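You operate a simulated robot arm through the tools that you are given. There is no shell and no other tool.

You are at the controls of a simulated robot arm. One attempt, no reset.

Task
Run exactly 3 cans past the blue sensor at speed 1.0.
Fine: belt switch Off and left Off; zero the counter and set the speed before the run; use the yellow button; afterwards put the speed dial back to 2.0.

Only the result counts: the job must be done as asked and must still hold three seconds after the hand-in. Knocking over, shifting, dropping, spilling or breaking anything else fails it.

Robot
A 7-joint arm with a two-finger parallel gripper, fixed in place. Base frame: the origin is at the foot of the arm, x ahead of it, y to its left, z up. Units: mm, rad, N and s.
Its first joint turns from -2.897 to 2.897 rad. Payload 4.4 kg.
The tool frame sits at the grasp point between the pads (the TCP): z along the fingers, y along the line on which they close. The tips reach 23 mm beyond it. Largest opening 94 mm; finger width 38, thickness 10; the body of the gripper, 54 by 96 mm, starts 39 mm behind the TCP.
Orientation is that of the tool frame in the base frame, as [roll, pitch, yaw] about the fixed x, y, z axes, in that order (R = Rz(yaw) Ry(pitch) Rx(roll)). With the fingers straight down and closing along the base's y, the tool's x points along the base's -x, its y along +y and its z along -z.

Tools
- The arm moves only by the tool play_rows. Its argument "rows" is a list of rows, each an object of numbers (a shift or turn left out is 0, a gripper value left out holds the last): "tx", "ty", "tz": the shift along the tool's x, y, z in units of 20 mm (1.0 is 20 mm); "ax", "ay", "az": the turn, a rotation vector about the tool's x, y, z in units of 4 degrees (1.0 is 4 degrees); "grip": the finger opening in mm, from 0 to 94. In form: [{"tx": .., "ty": .., "tz": .., "ax": .., "ay": .., "az": .., "grip": ..}, ...]. A call has 1 to 20 rows; each row shifts and turns the commanded pose from where the row before left it, along the tool's axes as they then stand. A call with a number of a shift or a turn outside -1 to 1 is refused whole. Rows are played at 5 a second. More than 50 mm and 0.15 rad between two rows, or a gripper value outside its range, and nothing of the call is played. Where a pose cannot be reached the arm comes as near as it can. A force on the tool above 40 N (or 10 N above the force at the start of the call, whichever is more), or a blocked arm, ends the call early, and 0.2 s more pass. The fingers move at their own pace (about 72 mm/s each) and stop on an object; they squeeze with about 32 N. The grip force told is the motor's: it shows also when the fingers shut on nothing. Time passes only in rows, and 0.2 s behind the last, so rows that do not move let the fingers close. The reply holds the time, the measured pose of the TCP, the force on the tool along the base axes, the opening and the grip force, in the units named above and with some noise, with the torque about the TCP (base axes, N m) and any sound that the robot's microphone picked up.
- Cameras (640 x 400 px; columns grow to the right, rows downward): "scene" is fixed at [47, 493, 1359]; the picture's right is [-0.35, -0.94, 0.00], its down [-0.45, 0.17, -0.88] and it looks along [0.82, -0.31, -0.48] (base axes); focal length 375 px, centre (320, 200). "wrist" rides on the gripper at [86, 16, -75] in the tool frame; the picture's right is [-0.18, 0.98, 0.00], its down [-0.58, -0.11, -0.81] and it looks along [-0.79, -0.15, 0.59] (tool axes); focal length 243 px, centre (320, 200). There is no depth. A picture from a camera that has moved, and an enlarged one, comes with that camera's place and axes in the base frame and with its lens. The place of the scene camera against the robot may be out by one fixed shift of up to 18 mm in any direction.
- capture(camera): a new picture of that camera. It takes no simulated time.
- inspect(camera, box): a new picture of the part [left, top, right, bottom] of that camera's present view, enlarged. It takes no simulated time.
- sign_off(): hands the job in; it is judged then, once.

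Nothing tells you positions but the pictures and the camera data. Unless the task says otherwise, let go and move clear before handing in.

The tools are called after "Call:" as a command line: name --argument value ..., lists and objects as JSON in quotes. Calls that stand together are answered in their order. play_rows: Moves the arm, as the interface text tells. Its arguments: {"type":"object","properties":{"rows":{"type":"array","items":{"type":"object","properties":{"tx":{"type":"number"},"ty":{"type":"number"},"tz":{"type":"number"},"ax":{"type":"number"},"ay":{"type":"number"},"az":{"type":"number"},"grip":{"type":"number"}}}}},"required":["rows"]} The other tools are called the same way: capture (camera) takes a picture; inspect (camera, box) takes an enlarged picture of a part of a camera's view; sign_off () hands the job in.

At the start:

```text
clock: 0.0
eef_pos: [521.3, 630.7, 1091.6]
tcp_rot: [3.142, 0.001, 3.141]
contact_force: [0.1, 1.1, -0.2]
ft_torque: [0.03, -0.03, 0.05]
finger_gap: 93.9
grip_force: 0.1
```

scene: 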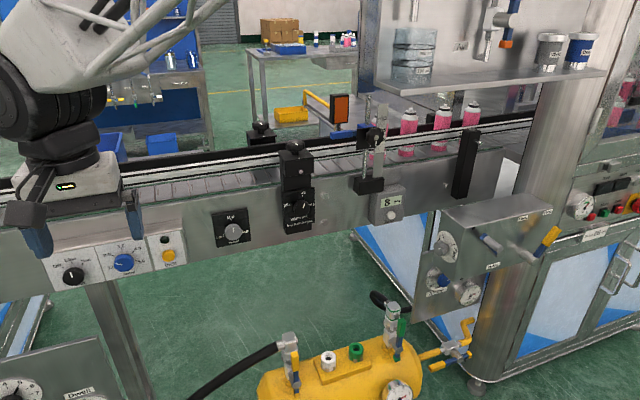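
wrist: 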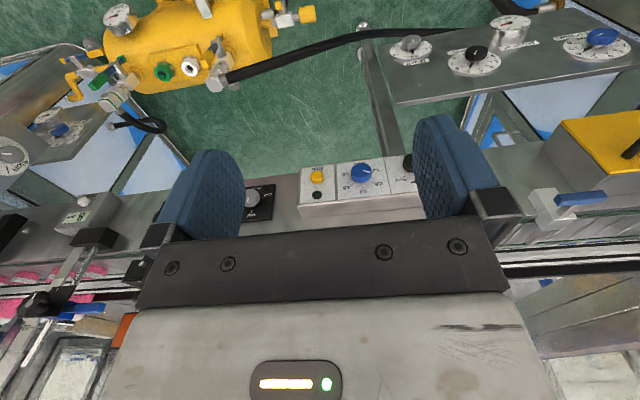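

I see a conveyor with a control panel (black switch, blue dial, yellow button), another dial, a counter box and pink cans. I'll look closer at each before moving.

Call:
inspect --camera "scene" --box '[40, 210, 200, 310]'

Call:
inspect --camera "scene" --box '[200, 140, 360, 260]'

Call:
inspect --camera "scene" --box '[320, 80, 500, 240]'

Call:
inspect --camera "scene" --box '[400, 170, 640, 330]'

Call:
inspect --camera "wrist" --box '[230, 140, 430, 240]'

Call:
inspect --camera "wrist" --box '[0, 140, 200, 340]'

```text
4.00 times, centred on (120, 260) of scene
camera zoom: at [47.0, 493.0, 1359.0], right [-0.35, -0.94, 0.0], down [-0.45, 0.17, -0.88], along [0.82, -0.31, -0.48], focal length 1499 px, centre (1120, -40)
```

zoom: 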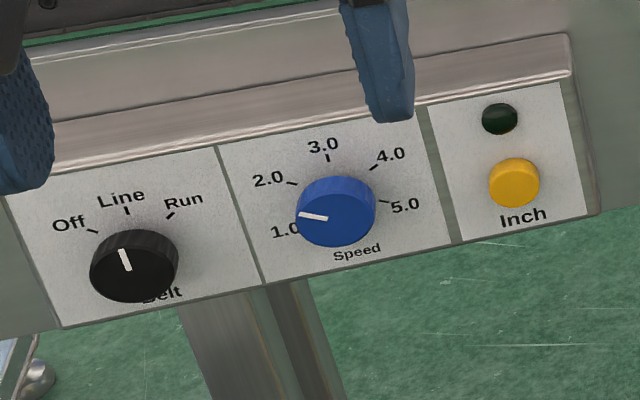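

```text
3.33 times, centred on (280, 200) of scene
camera zoom: at [47.0, 493.0, 1359.0], right [-0.35, -0.94, 0.0], down [-0.45, 0.17, -0.88], along [0.82, -0.31, -0.48], focal length 1249 px, centre (453, 200)
```

zoom: 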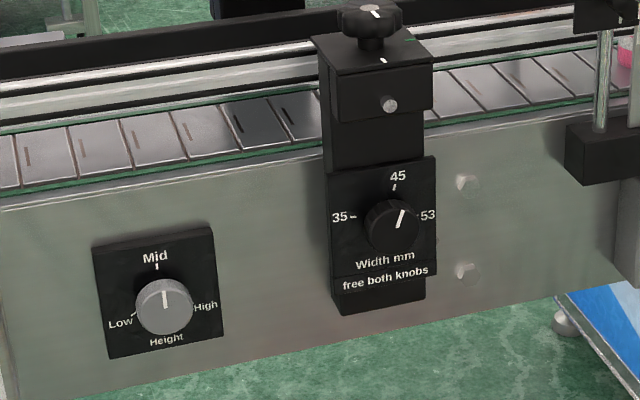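

```text
2.50 times, centred on (410, 160) of scene
camera zoom: at [47.0, 493.0, 1359.0], right [-0.35, -0.94, 0.0], down [-0.45, 0.17, -0.88], along [0.82, -0.31, -0.48], focal length 937 px, centre (95, 300)
```

zoom: 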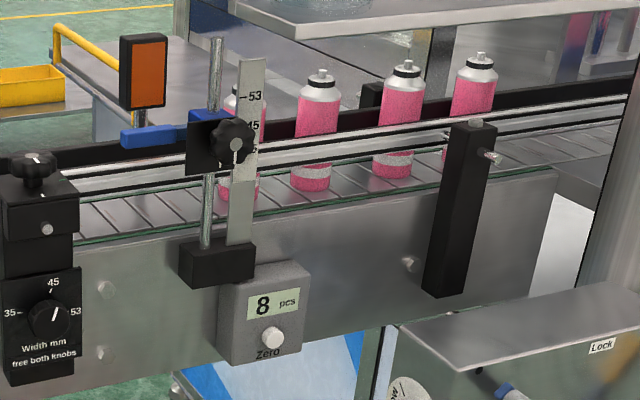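

```text
2.50 times, centred on (520, 250) of scene
camera zoom: at [47.0, 493.0, 1359.0], right [-0.35, -0.94, 0.0], down [-0.45, 0.17, -0.88], along [0.82, -0.31, -0.48], focal length 937 px, centre (-180, 75)
```

zoom: 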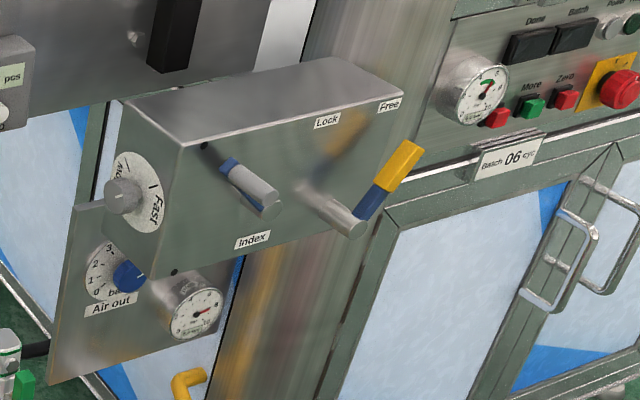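

```text
3.20 times, centred on (330, 190) of wrist
camera zoom: at [435.0, 648.6, 1163.4], right [0.18, 0.98, 0.0], down [0.58, -0.11, 0.81], along [0.79, -0.15, -0.59], focal length 776 px, centre (288, 232)
```

zoom: 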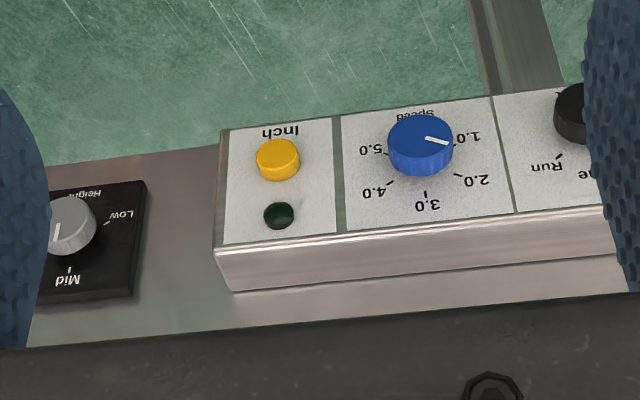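

```text
2.00 times, centred on (100, 240) of wrist
camera zoom: at [435.0, 648.6, 1163.4], right [0.18, 0.98, 0.0], down [0.58, -0.11, 0.81], along [0.79, -0.15, -0.59], focal length 485 px, centre (760, 120)
```

zoom: 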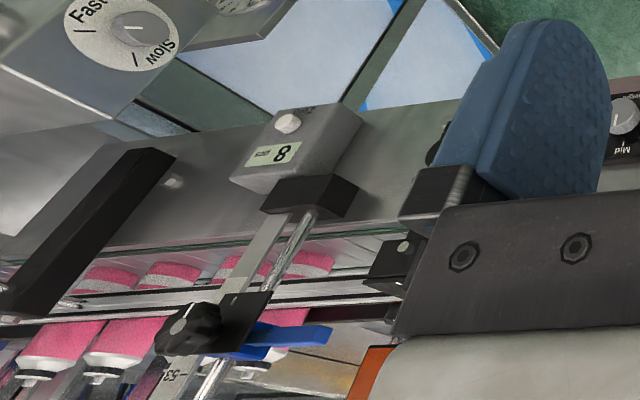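

The belt switch is on "Line", the speed dial is near 1.0, the counter reads 8, and the yellow button is labelled "Inch". I'll shift the arm back and sideways at this safe height and use the new wrist pictures to triangulate positions.

Call:
play_rows --rows '[{"ty": -1}, {"ty": -1}, {"ty": -1}, {"ty": -1}, {"ty": -1}, {"ty": -1}, {"ty": -1}, {"ty": -1}, {"ty": -1}, {"ty": -1}]'

Call:
capture --camera "wrist"

Call:
capture --camera "scene"

```text
clock: 2.2
eef_pos: [521.7, 431.9, 1092.0]
tcp_rot: [3.141, 0.001, -3.14]
contact_force: [0.6, -1.2, 0.1]
ft_torque: [0.02, -0.01, -0.02]
finger_gap: 93.7
grip_force: 0.1
```

```text
taken
camera wrist: at [434.7, 449.2, 1164.4], right [0.18, 0.98, 0.0], down [0.58, -0.11, 0.81], along [0.79, -0.15, -0.59], focal length 243 px, centre (320, 200)
```

wrist: 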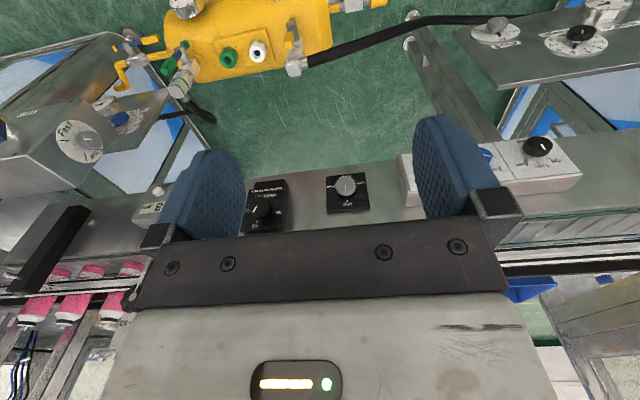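

```text
taken
```

scene: 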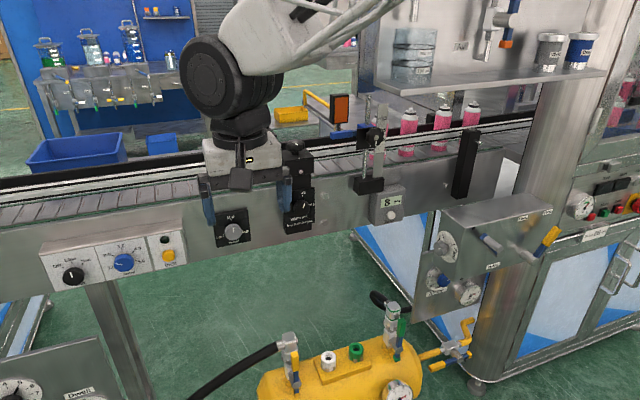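

The blue sensor is mounted on a bracket above the counter, and all the controls sit on the front of the belt frame. I'll zoom in to triangulate.

Call:
inspect --camera "wrist" --box '[400, 120, 600, 245]'

Call:
inspect --camera "wrist" --box '[220, 120, 420, 245]'

Call:
inspect --camera "scene" --box '[30, 220, 190, 320]'

```text
3.20 times, centred on (500, 182) of wrist
camera zoom: at [434.7, 449.2, 1164.4], right [0.18, 0.98, 0.0], down [0.58, -0.11, 0.81], along [0.79, -0.15, -0.59], focal length 776 px, centre (-256, 256)
```

zoom: 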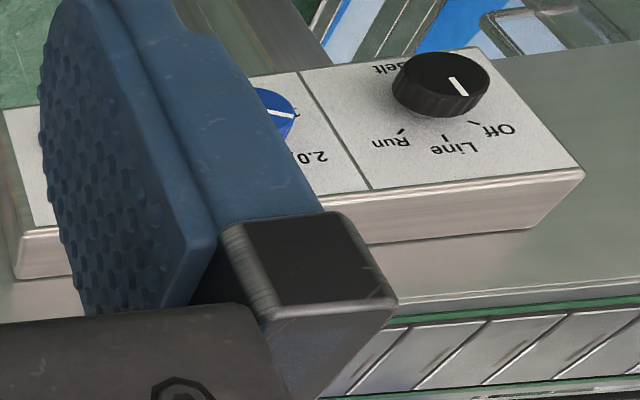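

```text
3.20 times, centred on (320, 182) of wrist
camera zoom: at [434.7, 449.2, 1164.4], right [0.18, 0.98, 0.0], down [0.58, -0.11, 0.81], along [0.79, -0.15, -0.59], focal length 776 px, centre (320, 256)
```

zoom: 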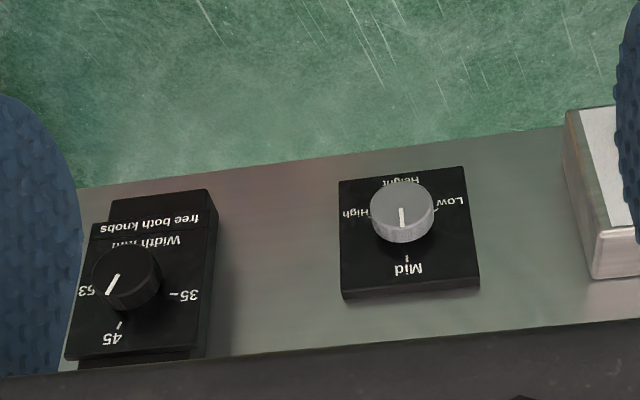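

```text
4.00 times, centred on (110, 270) of scene
camera zoom: at [47.0, 493.0, 1359.0], right [-0.35, -0.94, 0.0], down [-0.45, 0.17, -0.88], along [0.82, -0.31, -0.48], focal length 1499 px, centre (1160, -80)
```

zoom: 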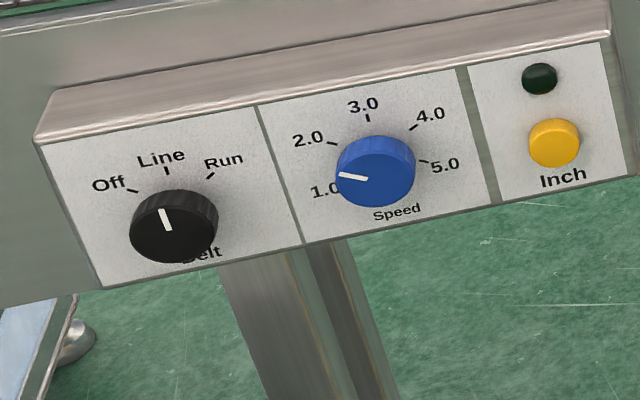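

The control box has a vertical front face at about x=801, spanning y 533–818 and z 797–896. The belt knob is near (780,770,839), the speed knob near (780,664,846) and the Inch button near (785,576,842). Next I'll pitch the tool to point along +x.

Call:
play_rows --rows '[{"ay": -1}, {"ay": -1}, {"ay": -1}, {"ay": -1}, {"ay": -1}, {"ay": -1}, {"ay": -1}, {"ay": -1}, {"ay": -1}, {"ay": -1}, {"ay": -1}, {"ay": -1}, {"ay": -1}, {"ay": -1}, {"ay": -1}, {"ay": -1}, {"ay": -1}, {"ay": -1}, {"ay": -1}, {"ay": -1}]'

Call:
capture --camera "wrist"

Call:
capture --camera "scene"

```text
clock: 6.4
eef_pos: [521.6, 431.3, 1091.0]
tcp_rot: [3.134, 1.398, 3.135]
contact_force: [-0.4, -0.4, -0.1]
ft_torque: [0.02, 0.0, -0.01]
finger_gap: 93.9
grip_force: 0.0
```

```text
taken
camera wrist: at [433.3, 448.7, 1017.1], right [0.03, 0.98, 0.18], down [-0.69, -0.11, 0.71], along [0.72, -0.15, 0.68], focal length 243 px, centre (320, 200)
```

wrist: 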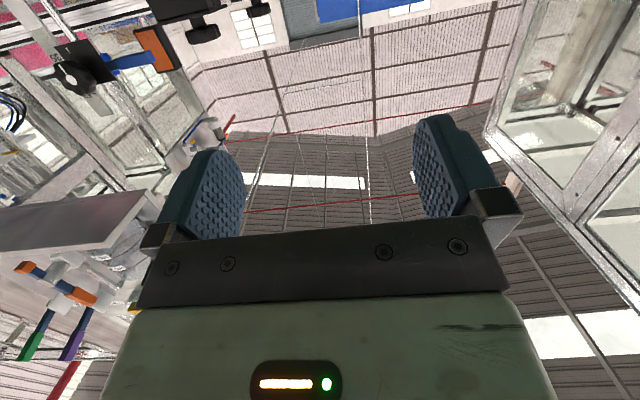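

```text
taken
```

scene: 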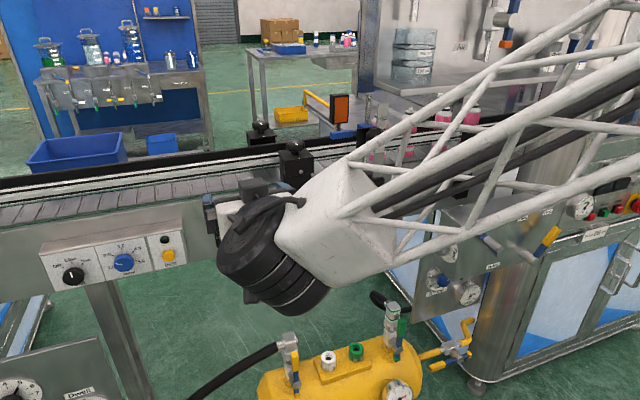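

The arm tracks well. I'll finish the pitch and move in front of the belt knob, staying about 240 mm back.

Call:
play_rows --rows '[{"ay": -1}, {"ay": -1}, {"ay": -0.5}, {"ty": 1, "tx": 0.74}, {"ty": 1, "tx": 0.74}, {"ty": 1, "tx": 0.74}, {"ty": 1, "tx": 0.74}, {"ty": 1, "tx": 0.74}, {"ty": 1, "tx": 0.74}, {"ty": 1, "tx": 0.74}, {"ty": 1, "tx": 0.74}, {"ty": 1, "tx": 0.74}, {"ty": 1, "tx": 0.74}, {"ty": 1, "tx": 0.74}, {"ty": 1, "tx": 0.74}, {"ty": 1, "tx": 0.74}, {"ty": 1, "tx": 0.74}, {"ty": 1, "tx": 0.74}, {"ty": 1, "tx": 0.74}, {"ty": 1, "tx": 0.74}]'

Call:
capture --camera "wrist"

Call:
capture --camera "scene"

```text
clock: 10.6
eef_pos: [520.6, 770.4, 839.1]
tcp_rot: [-1.565, 1.57, -1.565]
contact_force: [0.0, 0.2, 0.9]
ft_torque: [0.01, -0.03, 0.01]
finger_gap: 94.1
grip_force: 0.0
```

```text
taken
camera wrist: at [446.4, 787.7, 751.3], right [0.0, 0.98, 0.18], down [-0.81, -0.11, 0.58], along [0.59, -0.15, 0.79], focal length 243 px, centre (320, 200)
```

wrist: 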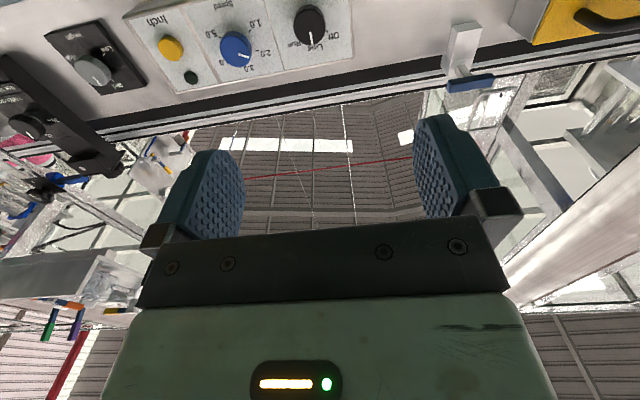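

```text
taken
```

scene: 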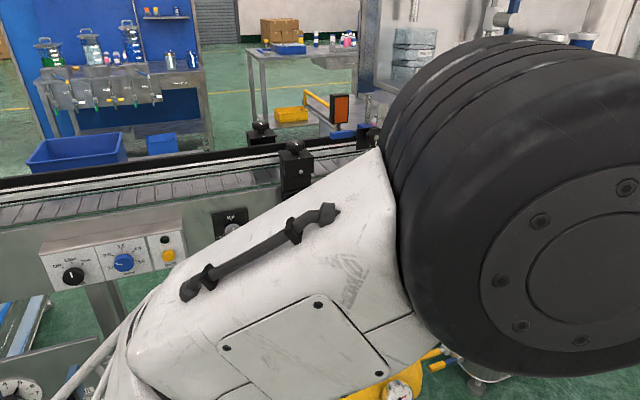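

From here the wrist camera sees the panel clearly, with +y to the right. I'll zoom in.

Call:
inspect --camera "wrist" --box '[270, 0, 370, 62]'

Call:
inspect --camera "wrist" --box '[130, 0, 290, 100]'

Call:
inspect --camera "wrist" --box '[420, 0, 580, 100]'

Call:
inspect --camera "scene" --box '[30, 220, 190, 320]'

```text
6.40 times, centred on (320, 31) of wrist
camera zoom: at [446.4, 787.7, 751.3], right [0.0, 0.98, 0.18], down [-0.81, -0.11, 0.58], along [0.59, -0.15, 0.79], focal length 1553 px, centre (320, 1282)
```

zoom: 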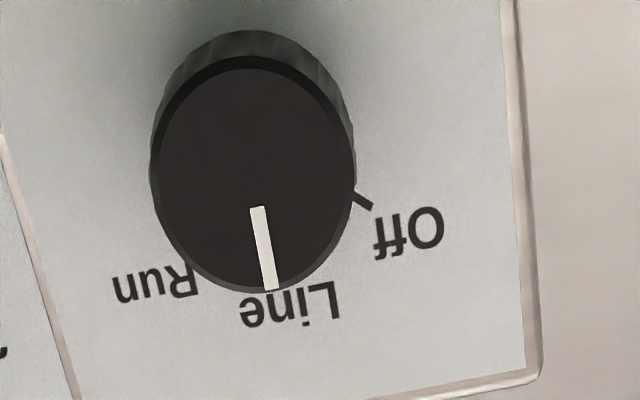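

```text
4.00 times, centred on (210, 50) of wrist
camera zoom: at [446.4, 787.7, 751.3], right [0.0, 0.98, 0.18], down [-0.81, -0.11, 0.58], along [0.59, -0.15, 0.79], focal length 970 px, centre (760, 800)
```

zoom: 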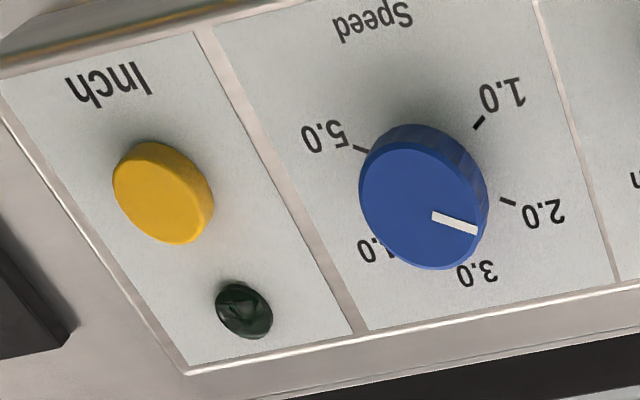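

```text
4.00 times, centred on (500, 50) of wrist
camera zoom: at [446.4, 787.7, 751.3], right [0.0, 0.98, 0.18], down [-0.81, -0.11, 0.58], along [0.59, -0.15, 0.79], focal length 970 px, centre (-400, 800)
```

zoom: 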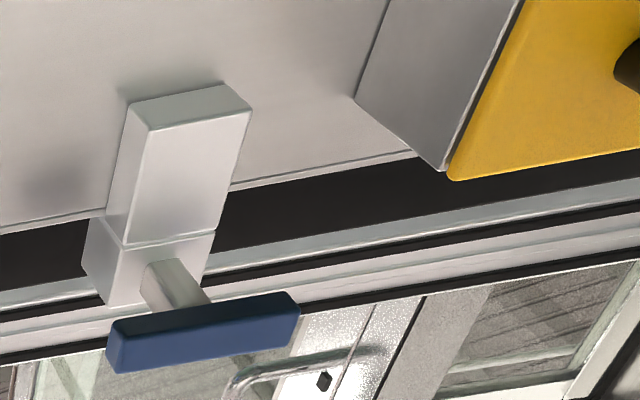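

```text
4.00 times, centred on (110, 270) of scene
camera zoom: at [47.0, 493.0, 1359.0], right [-0.35, -0.94, 0.0], down [-0.45, 0.17, -0.88], along [0.82, -0.31, -0.48], focal length 1499 px, centre (1160, -80)
```

zoom: 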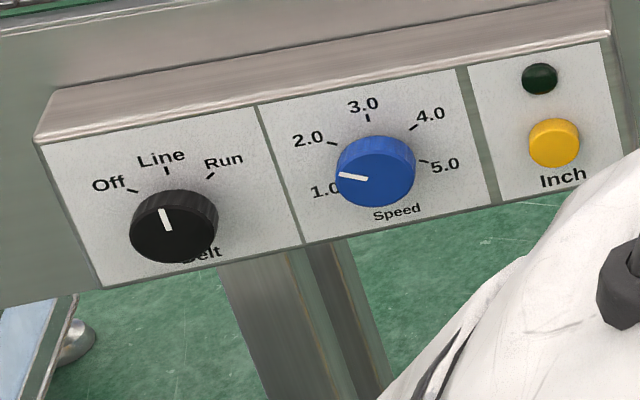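

Triangulating again puts the panel face at x≈788. The belt knob axis is at (y 756, z 853), the speed knob at (y 662.5, z 860) reading about 2.0, and Inch at (778, 578, 849). I'll approach the belt knob partway and check the alignment.

Call:
play_rows --rows '[{"ty": -0.735, "tx": -0.695, "grip": 64}, {"tz": 1}, {"tz": 1}, {"tz": 1}, {"tz": 1}, {"tz": 1}, {"tz": 1}, {"tz": 1}, {"tz": 1}, {"tz": 1}]'

Call:
capture --camera "wrist"

Call:
capture --camera "scene"

```text
clock: 12.8
eef_pos: [700.4, 756.3, 850.8]
tcp_rot: [1.591, 1.571, 1.591]
contact_force: [-0.2, 0.3, -0.6]
ft_torque: [-0.01, 0.01, 0.04]
finger_gap: 63.9
grip_force: 0.1
```

```text
taken
camera wrist: at [625.7, 774.1, 763.5], right [0.0, 0.98, 0.18], down [-0.81, -0.11, 0.58], along [0.59, -0.15, 0.79], focal length 243 px, centre (320, 200)
```

wrist: 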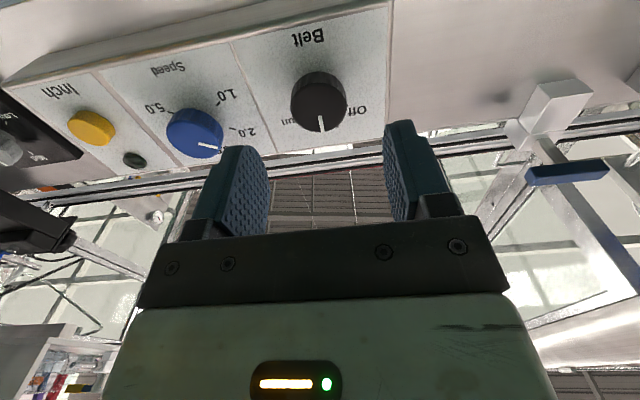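

```text
taken
```

scene: 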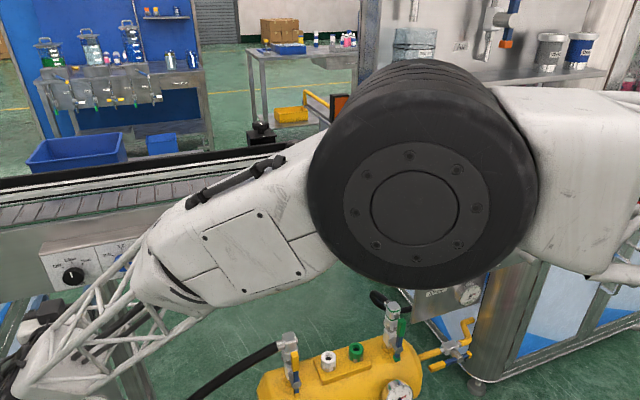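

Call:
inspect --camera "wrist" --box '[250, 20, 410, 170]'

Call:
inspect --camera "wrist" --box '[50, 60, 260, 190]'

```text
2.67 times, centred on (330, 95) of wrist
camera zoom: at [625.7, 774.1, 763.5], right [0.0, 0.98, 0.18], down [-0.81, -0.11, 0.58], along [0.59, -0.15, 0.79], focal length 647 px, centre (293, 480)
```

zoom: 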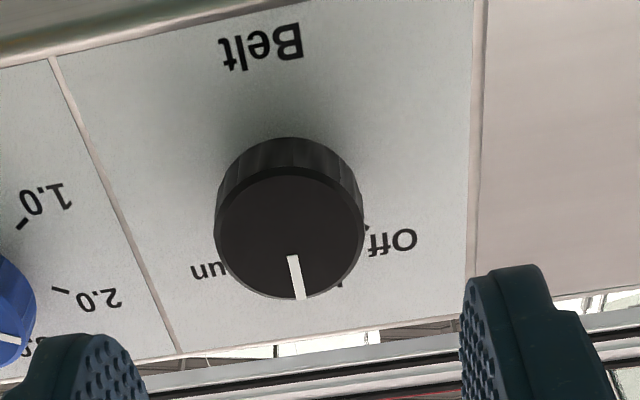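

```text
3.05 times, centred on (155, 125) of wrist
camera zoom: at [625.7, 774.1, 763.5], right [0.0, 0.98, 0.18], down [-0.81, -0.11, 0.58], along [0.59, -0.15, 0.79], focal length 739 px, centre (823, 429)
```

zoom: 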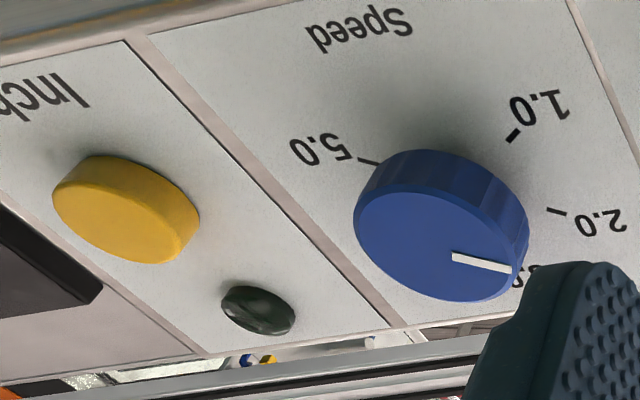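

The knob is centred between the fingers. I'll move in, close on it, and look.

Call:
play_rows --rows '[{"tz": 1, "tx": -0.05}, {"tz": 1}, {"tz": 0.85}, {}, {"grip": 20}, {}, {}]'

Call:
capture --camera "wrist"

```text
clock: 14.4
eef_pos: [759.6, 754.6, 852.5]
tcp_rot: [3.048, 1.57, 3.044]
contact_force: [-7.0, -12.2, 3.2]
ft_torque: [0.04, 0.07, -0.23]
finger_gap: 34.6
grip_force: 45.1
stopped in row 7: the force on the tool passed its limit at 42 N (the readings are from after the stop); the commanded pose is now the measured one
```

```text
taken
camera wrist: at [684.6, 772.9, 765.0], right [0.0, 0.98, 0.18], down [-0.81, -0.11, 0.58], along [0.59, -0.15, 0.79], focal length 243 px, centre (320, 200)
```

wrist: 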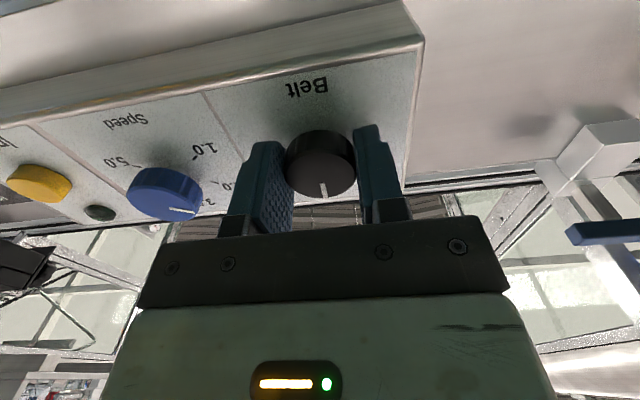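

The knob is gripped, with a 34.6 mm gap. I'll turn it toward Off, which is a negative turn about the tool's z.

Call:
play_rows --rows '[{"az": -1}, {"az": -1}, {"az": -1}, {"az": -1}, {"az": -1}, {"az": -1}]'

Call:
inspect --camera "wrist" --box '[240, 80, 440, 205]'

```text
clock: 15.7
eef_pos: [760.3, 754.3, 853.2]
tcp_rot: [-1.569, 1.215, -1.576]
contact_force: [-8.1, -12.5, 5.5]
ft_torque: [-0.02, -0.04, -0.01]
finger_gap: 34.9
grip_force: 45.1
stopped in row 6: the force on the tool passed its limit at 43 N (the readings are from after the stop); the commanded pose is now the measured one
```

```text
3.20 times, centred on (340, 142) of wrist
camera zoom: at [684.5, 741.4, 764.9], right [0.0, 0.99, -0.17], down [-0.81, 0.1, 0.58], along [0.59, 0.13, 0.8], focal length 776 px, centre (256, 384)
```

zoom: 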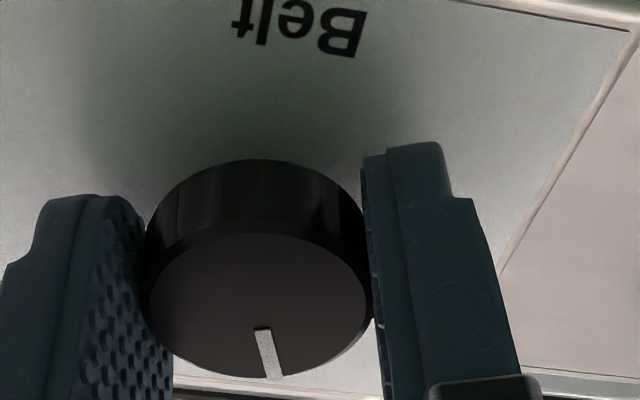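

The knob is turning with the gripper, about 20° so far. I'll ease the side load slightly and keep turning.

Call:
play_rows --rows '[{"ty": -0.05, "tz": -0.1}, {"az": -0.5}, {"az": -0.5}, {"az": -0.5}, {"az": -0.5}, {"az": -0.5}, {"az": -0.5}]'

Call:
inspect --camera "wrist" --box '[240, 80, 440, 205]'

```text
clock: 17.3
eef_pos: [757.9, 753.9, 853.5]
tcp_rot: [-1.572, 1.007, -1.574]
contact_force: [21.0, 7.5, -1.4]
ft_torque: [-0.01, -0.39, 0.74]
finger_gap: 35.1
grip_force: 45.1
```

```text
3.20 times, centred on (340, 142) of wrist
camera zoom: at [682.6, 723.3, 770.1], right [0.0, 0.93, -0.37], down [-0.81, 0.22, 0.55], along [0.59, 0.3, 0.75], focal length 776 px, centre (256, 384)
```

zoom: 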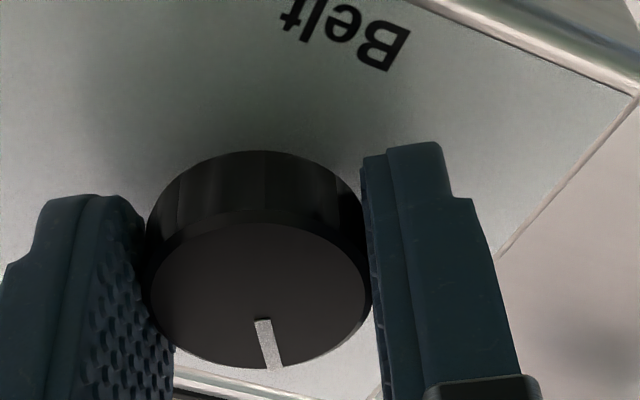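

About 32° so far. I'll continue to about 45°.

Call:
play_rows --rows '[{"tz": 0.07, "az": -0.3}, {"az": -0.5}, {"az": -0.5}, {"az": -0.5}, {"az": -0.5}, {"az": -0.5}, {"az": -0.4}]'

Call:
inspect --camera "wrist" --box '[240, 80, 440, 205]'

Call:
inspect --camera "scene" --box '[30, 220, 190, 320]'

```text
clock: 17.8
eef_pos: [757.2, 754.6, 854.0]
tcp_rot: [-1.568, 0.976, -1.574]
contact_force: [-20.0, -15.9, 6.9]
ft_torque: [0.01, -0.05, 0.14]
finger_gap: 35.0
grip_force: 44.7
stopped in row 2: the force on the tool passed its limit at 44 N (the readings are from after the stop); the commanded pose is now the measured one
```

```text
3.20 times, centred on (340, 142) of wrist
camera zoom: at [682.6, 721.0, 771.0], right [0.0, 0.92, -0.4], down [-0.81, 0.24, 0.54], along [0.59, 0.32, 0.74], focal length 776 px, centre (256, 384)
```

zoom: 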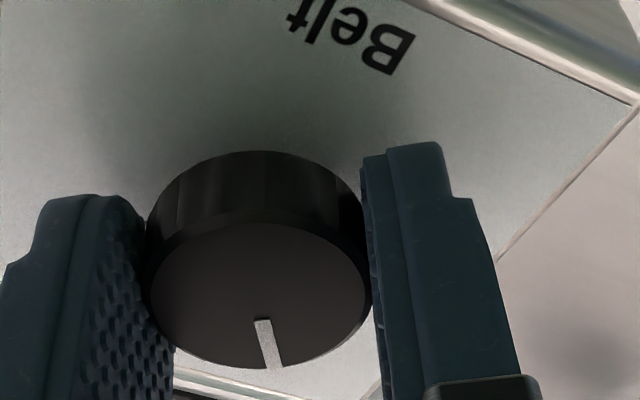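

```text
4.00 times, centred on (110, 270) of scene
camera zoom: at [47.0, 493.0, 1359.0], right [-0.35, -0.94, 0.0], down [-0.45, 0.17, -0.88], along [0.82, -0.31, -0.48], focal length 1499 px, centre (1160, -80)
```

zoom: 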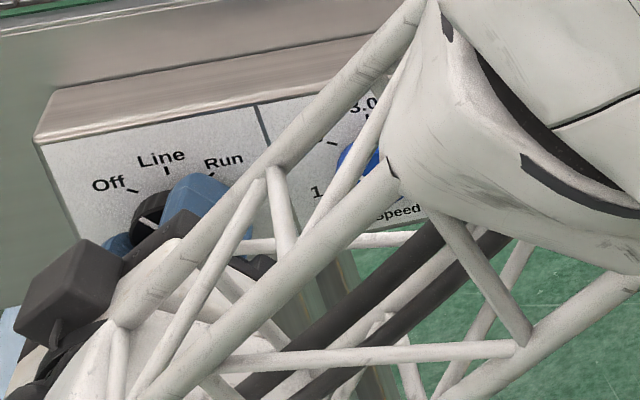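

The grip is stiff, so small offsets load the tool. I'll relieve the residual force and finish the turn.

Call:
play_rows --rows '[{"tz": -0.06, "ty": -0.05}, {"az": -0.5}, {"az": -0.5}, {"az": -0.5}, {"az": -0.5}, {"az": -0.5}, {}]'

Call:
inspect --camera "wrist" --box '[240, 80, 440, 205]'

Call:
inspect --camera "scene" --box '[30, 240, 110, 290]'

```text
clock: 19.4
eef_pos: [756.9, 753.8, 853.4]
tcp_rot: [-1.571, 0.802, -1.574]
contact_force: [26.1, 26.3, -4.8]
ft_torque: [-0.12, -0.16, 0.69]
finger_gap: 34.9
grip_force: 44.9
```

```text
3.20 times, centred on (340, 142) of wrist
camera zoom: at [682.1, 707.1, 778.5], right [0.0, 0.84, -0.55], down [-0.81, 0.33, 0.49], along [0.59, 0.44, 0.67], focal length 776 px, centre (256, 384)
```

zoom: 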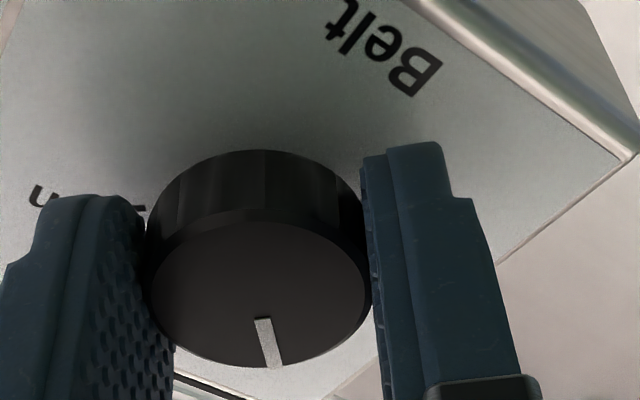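

```text
8.00 times, centred on (70, 265) of scene
camera zoom: at [47.0, 493.0, 1359.0], right [-0.35, -0.94, 0.0], down [-0.45, 0.17, -0.88], along [0.82, -0.31, -0.48], focal length 2997 px, centre (2320, -320)
```

zoom: 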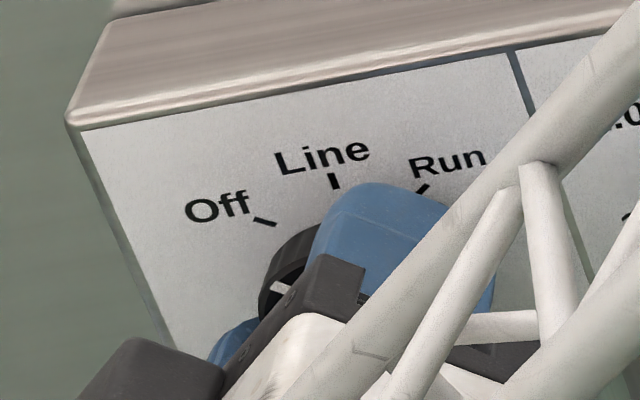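

Turned about 44°. From the geometry, the Off mark is about 50° from Line, so I'll turn a little further.

Call:
play_rows --rows '[{"tz": 0.04, "ty": 0.03, "tx": -0.02}, {"az": -0.5}, {"az": -0.5}, {"az": -0.5}, {}]'

Call:
inspect --camera "scene" --box '[30, 240, 110, 290]'

```text
clock: 20.6
eef_pos: [755.9, 754.2, 853.6]
tcp_rot: [-1.57, 0.698, -1.574]
contact_force: [-8.9, 1.5, 4.5]
ft_torque: [0.35, -0.19, 0.47]
finger_gap: 35.2
grip_force: 45.5
```

```text
8.00 times, centred on (70, 265) of scene
camera zoom: at [47.0, 493.0, 1359.0], right [-0.35, -0.94, 0.0], down [-0.45, 0.17, -0.88], along [0.82, -0.31, -0.48], focal length 2997 px, centre (2320, -320)
```

zoom: 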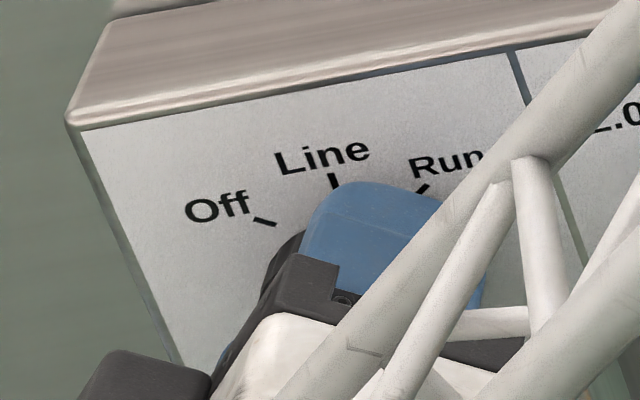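

At 50° there's a slight resisting torque, so it's at Off. I'll release, back away and check.

Call:
play_rows --rows '[{"grip": 64}, {}, {}, {"tz": -1}, {"tz": -1}, {"tz": -1}, {"tz": -1}, {"az": 1}, {"az": 1}, {"az": 1}, {"az": 1}, {"az": 1}, {"az": 1}, {"az": 1}, {"az": 1}, {"az": 1}, {"az": 1}]'

Call:
capture --camera "wrist"

Call:
inspect --camera "scene" --box '[30, 240, 110, 290]'

```text
clock: 24.2
eef_pos: [677.0, 754.8, 853.1]
tcp_rot: [-1.567, 1.397, -1.57]
contact_force: [-0.7, -0.3, -0.3]
ft_torque: [0.02, 0.01, 0.01]
finger_gap: 64.0
grip_force: 0.1
```

```text
taken
camera wrist: at [603.0, 757.6, 764.2], right [0.0, 1.0, 0.01], down [-0.81, 0.0, 0.59], along [0.59, -0.01, 0.81], focal length 243 px, centre (320, 200)
```

wrist: 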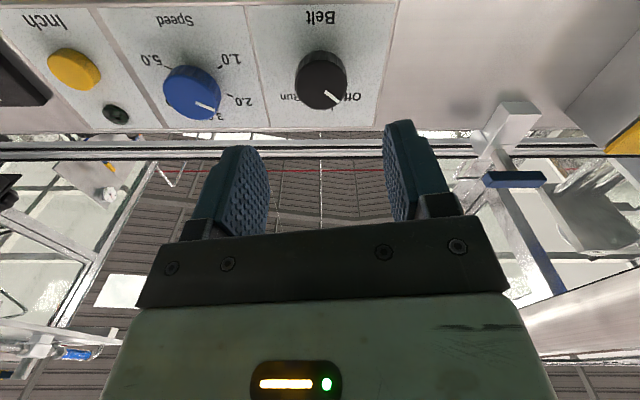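

```text
8.00 times, centred on (70, 265) of scene
camera zoom: at [47.0, 493.0, 1359.0], right [-0.35, -0.94, 0.0], down [-0.45, 0.17, -0.88], along [0.82, -0.31, -0.48], focal length 2997 px, centre (2320, -320)
```

zoom: 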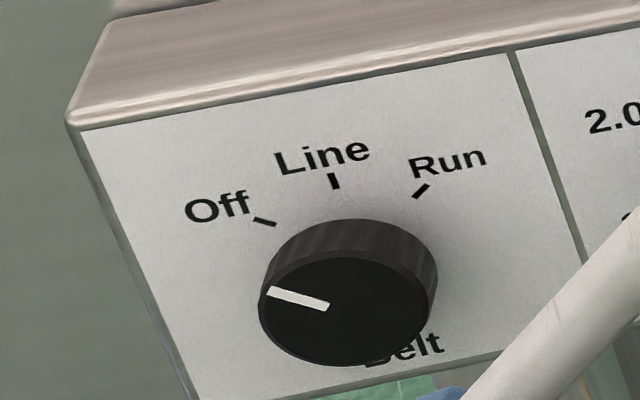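

The belt switch reads Off. Next is the speed dial, so I'll look at it closely.

Call:
inspect --camera "wrist" --box '[130, 10, 290, 130]'

Call:
inspect --camera "wrist" --box '[270, 30, 370, 130]'

```text
3.33 times, centred on (210, 70) of wrist
camera zoom: at [603.0, 757.6, 764.2], right [0.0, 1.0, 0.01], down [-0.81, 0.0, 0.59], along [0.59, -0.01, 0.81], focal length 809 px, centre (687, 633)
```

zoom: 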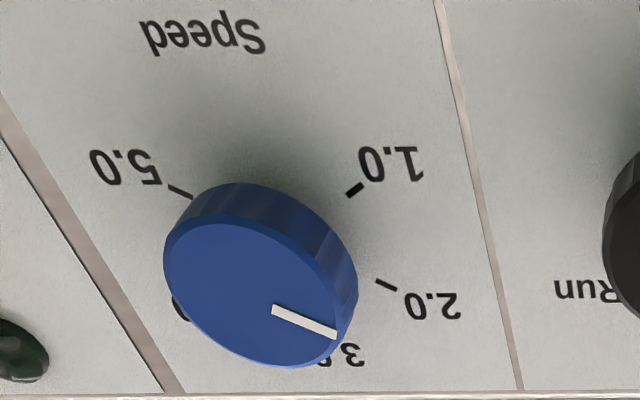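

```text
4.00 times, centred on (320, 80) of wrist
camera zoom: at [603.0, 757.6, 764.2], right [0.0, 1.0, 0.01], down [-0.81, 0.0, 0.59], along [0.59, -0.01, 0.81], focal length 970 px, centre (320, 680)
```

zoom: 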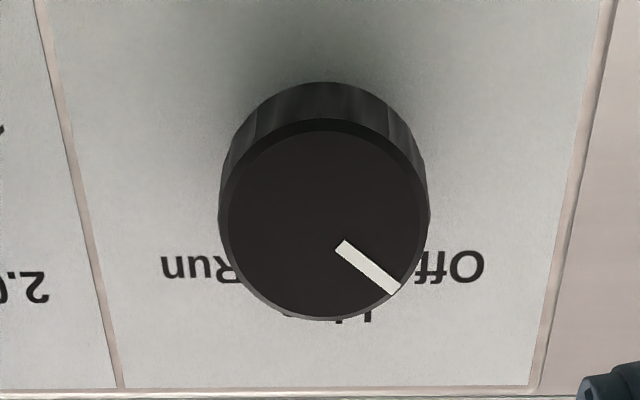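

The speed dial is at 2.0. The marks are 60° apart: 1.0 is 30° below horizontal and 2.0 is 30° above, both on the +y side. I'll line up with the speed knob, tilted +20°, and stop short.

Call:
play_rows --rows '[{"az": 1}, {"az": 1}, {"az": 0.48}, {"ty": -0.93, "tx": -0.08}, {"ty": -0.93, "tx": -0.08}, {"ty": -0.93, "tx": -0.08}, {"ty": -0.93, "tx": -0.08}, {"ty": -0.94, "tx": -0.08}, {"az": 1}, {"az": 1}, {"az": 1}, {"az": 1}, {"az": 1}, {"tz": 1}, {"tz": 1}]'

Call:
inspect --camera "wrist" --box '[200, 20, 440, 170]'

```text
clock: 27.4
eef_pos: [717.1, 662.1, 861.5]
tcp_rot: [1.57, 1.221, 1.565]
contact_force: [0.1, 1.0, -0.1]
ft_torque: [0.01, 0.0, 0.03]
finger_gap: 64.2
grip_force: 0.0
```

```text
2.67 times, centred on (320, 95) of wrist
camera zoom: at [642.9, 708.0, 784.9], right [0.0, 0.86, 0.51], down [-0.81, -0.3, 0.51], along [0.59, -0.41, 0.69], focal length 647 px, centre (320, 480)
```

zoom: 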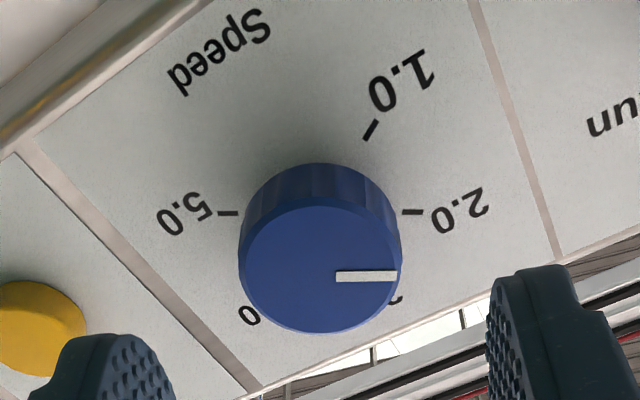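

Centred well. I'll advance and grip the speed dial.

Call:
play_rows --rows '[{"tz": 1, "tx": 0.04}, {"tz": 1}, {}, {"grip": 45}, {"grip": 40}, {"grip": 37}, {"grip": 34}, {"grip": 32}, {}]'

Call:
inspect --camera "wrist" --box '[220, 80, 420, 205]'

```text
clock: 29.4
eef_pos: [757.3, 662.5, 859.7]
tcp_rot: [1.573, 1.224, 1.567]
contact_force: [2.5, -7.6, -6.1]
ft_torque: [0.08, 0.03, -0.06]
finger_gap: 36.1
grip_force: 4.3
```

```text
3.20 times, centred on (320, 142) of wrist
camera zoom: at [681.6, 708.9, 782.7], right [0.0, 0.86, 0.51], down [-0.81, -0.3, 0.51], along [0.59, -0.41, 0.69], focal length 776 px, centre (320, 384)
```

zoom: 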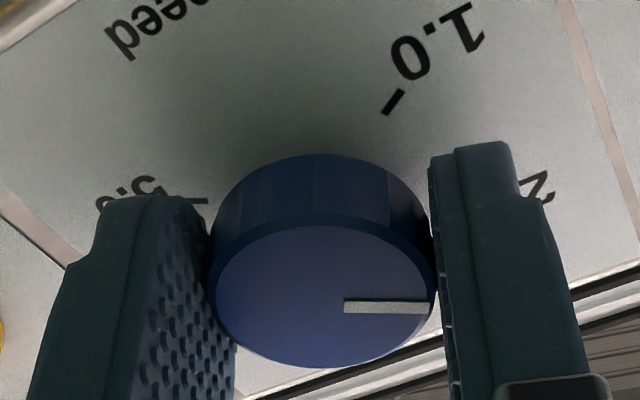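

Lightly gripped, with one finger touching more than the other. I'll centre slightly, firm up the grip and start turning.

Call:
play_rows --rows '[{"ty": -0.03, "grip": 28}, {"grip": 24}, {}, {"az": -0.5}, {"az": -0.5}, {"az": -0.5}, {"az": -0.5}, {"az": -0.5}, {"az": -0.5}]'

Call:
inspect --camera "wrist" --box '[220, 80, 420, 205]'

```text
clock: 31.4
eef_pos: [756.4, 661.1, 859.8]
tcp_rot: [1.573, 1.433, 1.569]
contact_force: [-29.4, 14.2, -11.7]
ft_torque: [-0.01, 0.08, 0.51]
finger_gap: 35.0
grip_force: 45.2
```

```text
3.20 times, centred on (320, 142) of wrist
camera zoom: at [682.0, 691.0, 775.2], right [0.0, 0.95, 0.32], down [-0.81, -0.19, 0.56], along [0.59, -0.26, 0.76], focal length 776 px, centre (320, 384)
```

zoom: 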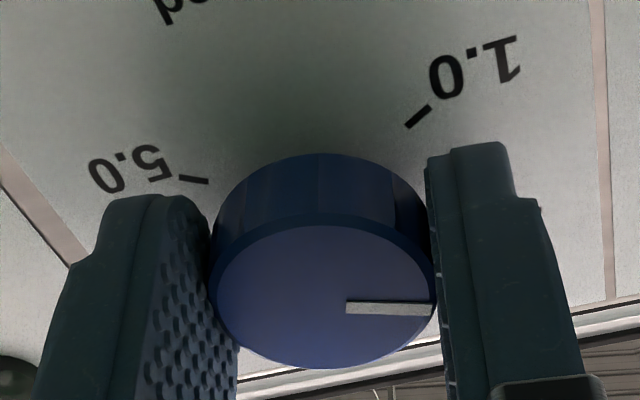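

Call:
play_rows --rows '[{"tz": -0.08, "ty": 0.02, "tx": 0.02}, {"az": -0.5}, {"az": -0.5}, {"az": -0.5}, {"az": -0.5}, {"az": -0.5}, {"az": -0.5}]'

```text
clock: 32.5
eef_pos: [756.2, 660.0, 858.9]
tcp_rot: [1.575, 1.548, 1.572]
contact_force: [13.2, 11.0, -5.5]
ft_torque: [-0.01, 0.52, 0.76]
finger_gap: 35.0
grip_force: 45.1
stopped in row 5: the force on the tool passed its limit at 46 N (the readings are from after the stop); the commanded pose is now the measured one
```

Call:
play_rows --rows '[{"tz": 0.04, "ty": 0.04, "tx": 0.02}, {"az": -0.4}, {"az": -0.4}, {"az": -0.4}, {"az": -0.4}, {"az": -0.4}]'

Call:
inspect --camera "wrist" --box '[220, 80, 420, 205]'

```text
clock: 33.8
eef_pos: [756.3, 659.9, 859.7]
tcp_rot: [-1.565, 1.47, -1.571]
contact_force: [-12.1, -12.6, 4.9]
ft_torque: [0.02, 0.09, 0.39]
finger_gap: 35.0
grip_force: 45.2
stopped in row 6: the force on the tool passed its limit at 44 N (the readings are from after the stop); the commanded pose is now the measured one
```

```text
3.20 times, centred on (320, 142) of wrist
camera zoom: at [681.9, 670.1, 771.1], right [0.01, 1.0, 0.08], down [-0.81, -0.05, 0.59], along [0.59, -0.07, 0.8], focal length 776 px, centre (320, 384)
```

zoom: 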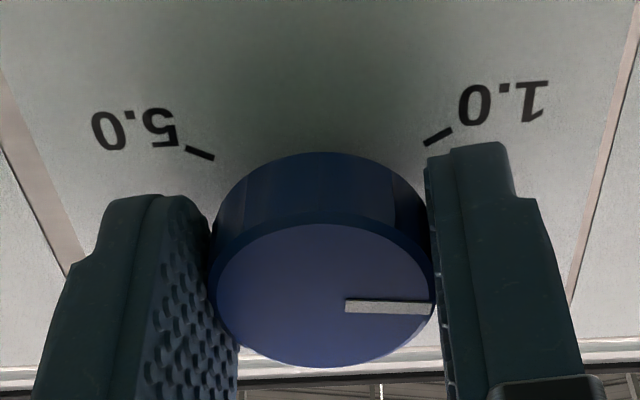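

Call:
play_rows --rows '[{"tz": -0.025, "ty": -0.025}, {"az": -0.5}, {"az": -0.5}, {"az": -0.5}, {"az": -0.5}]'

```text
clock: 35.0
eef_pos: [755.5, 660.4, 859.9]
tcp_rot: [-1.567, 1.331, -1.575]
contact_force: [30.2, 15.9, -1.8]
ft_torque: [0.0, -0.17, 0.64]
finger_gap: 35.2
grip_force: 44.4
```

Call:
play_rows --rows '[{"tz": 0.05, "ty": 0.02}, {"az": -0.5}, {"az": -0.5}, {"az": -0.5}, {"az": -0.5}, {"az": -0.5}]'

```text
clock: 35.7
eef_pos: [755.5, 660.5, 860.4]
tcp_rot: [-1.565, 1.291, -1.57]
contact_force: [-16.8, -14.0, 9.6]
ft_torque: [0.08, -0.25, 0.45]
finger_gap: 34.9
grip_force: 44.5
stopped in row 3: the force on the tool passed its limit at 47 N (the readings are from after the stop); the commanded pose is now the measured one
```

Call:
play_rows --rows '[{"tz": -0.03, "ty": -0.02, "tx": -0.01}, {"az": -0.5}, {"az": -0.5}, {"az": -0.5}, {"az": -0.5}]'

```text
clock: 36.9
eef_pos: [755.5, 659.2, 860.9]
tcp_rot: [-1.568, 1.151, -1.574]
contact_force: [1.7, -7.4, 4.3]
ft_torque: [0.01, -0.68, 0.57]
finger_gap: 35.0
grip_force: 45.4
```

Call:
play_rows --rows '[{"az": -0.5}, {"az": -0.5}, {"az": -0.5}, {"az": -0.5}, {}]'

Call:
inspect --camera "wrist" --box '[220, 80, 420, 205]'

```text
clock: 38.1
eef_pos: [756.6, 659.7, 861.3]
tcp_rot: [-1.567, 1.011, -1.578]
contact_force: [-7.2, -31.6, 15.2]
ft_torque: [0.09, -0.19, -0.14]
finger_gap: 35.0
grip_force: 45.2
```

```text
3.20 times, centred on (320, 142) of wrist
camera zoom: at [681.3, 629.6, 777.1], right [0.01, 0.93, -0.37], down [-0.81, 0.22, 0.55], along [0.59, 0.29, 0.75], focal length 776 px, centre (320, 384)
```

zoom: 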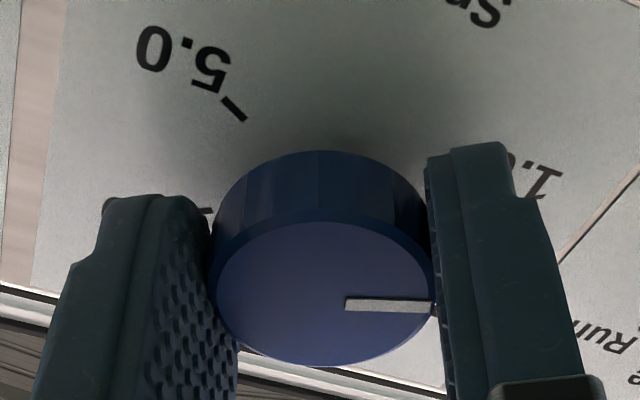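

Call:
play_rows --rows '[{"ty": -0.045}, {"az": -0.5}, {"az": -0.5}, {"az": -0.5}, {"az": -0.5}, {}]'

Call:
inspect --camera "scene" --box '[70, 230, 170, 292]'

```text
clock: 39.5
eef_pos: [756.2, 659.2, 860.6]
tcp_rot: [-1.57, 0.872, -1.577]
contact_force: [29.1, -1.6, -1.6]
ft_torque: [-0.04, 0.76, -0.03]
finger_gap: 34.6
grip_force: 45.0
```

```text
6.40 times, centred on (120, 261) of scene
camera zoom: at [47.0, 493.0, 1359.0], right [-0.35, -0.94, 0.0], down [-0.45, 0.17, -0.88], along [0.82, -0.31, -0.48], focal length 2398 px, centre (1600, -190)
```

zoom: 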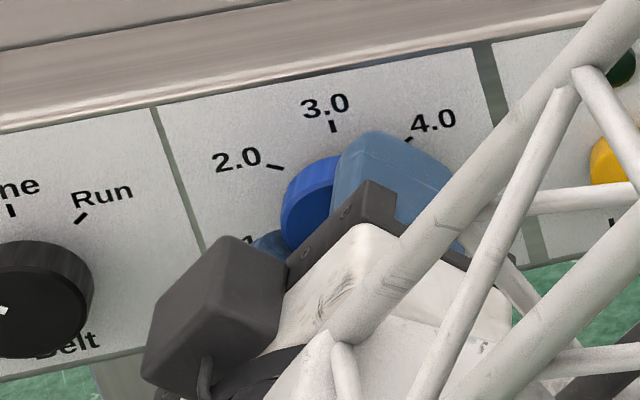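

The wrist has turned 60°. I'll release, back off and read the dial.

Call:
play_rows --rows '[{"tz": 0.03, "grip": 64}, {}, {}, {"tz": -1}, {"tz": -1}, {"tz": -1}, {"tz": -1}]'

Call:
inspect --camera "wrist" --box '[220, 0, 420, 125]'

Call:
inspect --camera "scene" --box '[70, 230, 170, 292]'

```text
clock: 41.1
eef_pos: [677.4, 659.3, 860.6]
tcp_rot: [-1.569, 0.87, -1.576]
contact_force: [-0.7, -0.5, 0.0]
ft_torque: [0.01, 0.01, -0.05]
finger_gap: 64.2
grip_force: 0.1
```

```text
3.20 times, centred on (320, 62) of wrist
camera zoom: at [602.0, 619.0, 782.0], right [0.01, 0.87, -0.49], down [-0.8, 0.3, 0.51], along [0.59, 0.39, 0.7], focal length 776 px, centre (320, 640)
```

zoom: 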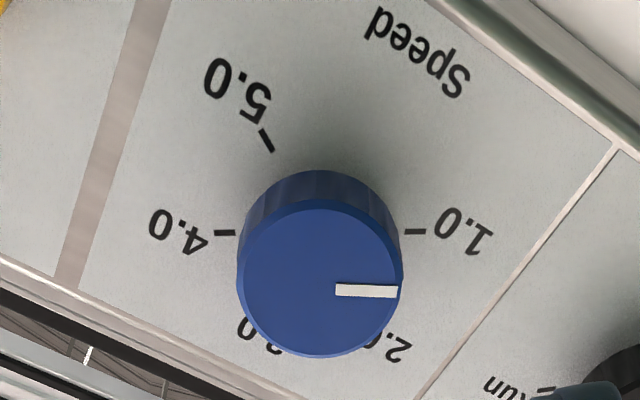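

```text
6.40 times, centred on (120, 261) of scene
camera zoom: at [47.0, 493.0, 1359.0], right [-0.35, -0.94, 0.0], down [-0.45, 0.17, -0.88], along [0.82, -0.31, -0.48], focal length 2398 px, centre (1600, -190)
```

zoom: 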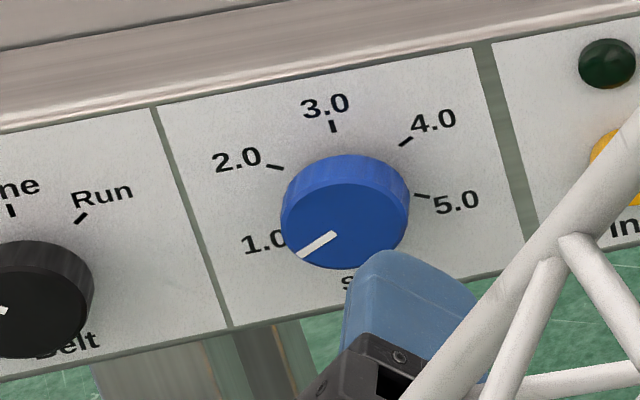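

The dial reads about 1.05, some 3° short of the mark. I'll regrip and trim it.

Call:
play_rows --rows '[{"tz": 1}, {"tz": 1}, {"tz": 1}, {"tz": 0.95}, {}, {"grip": 45}, {"grip": 40}, {"grip": 36}, {"grip": 30}, {"grip": 24}, {}, {"az": -0.3}, {"az": -0.3}, {"az": -0.4}, {}]'

Call:
inspect --camera "wrist" --box '[220, 80, 420, 205]'

```text
clock: 44.3
eef_pos: [756.2, 660.1, 861.8]
tcp_rot: [-1.571, 0.802, -1.578]
contact_force: [23.9, -19.5, 8.5]
ft_torque: [0.51, 0.57, -0.39]
finger_gap: 35.3
grip_force: 45.0
```

```text
3.20 times, centred on (320, 142) of wrist
camera zoom: at [681.4, 613.0, 786.0], right [0.01, 0.83, -0.55], down [-0.8, 0.33, 0.49], along [0.59, 0.44, 0.67], focal length 776 px, centre (320, 384)
```

zoom: 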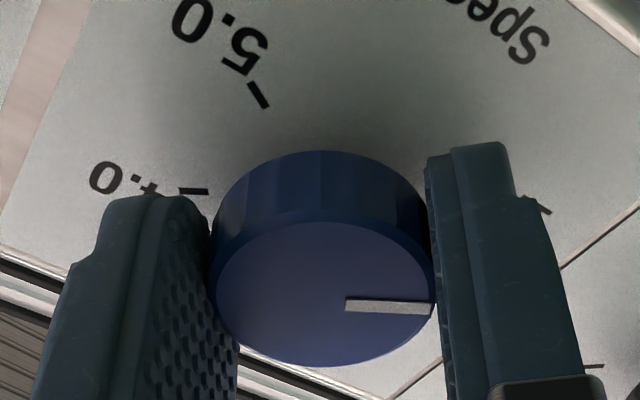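

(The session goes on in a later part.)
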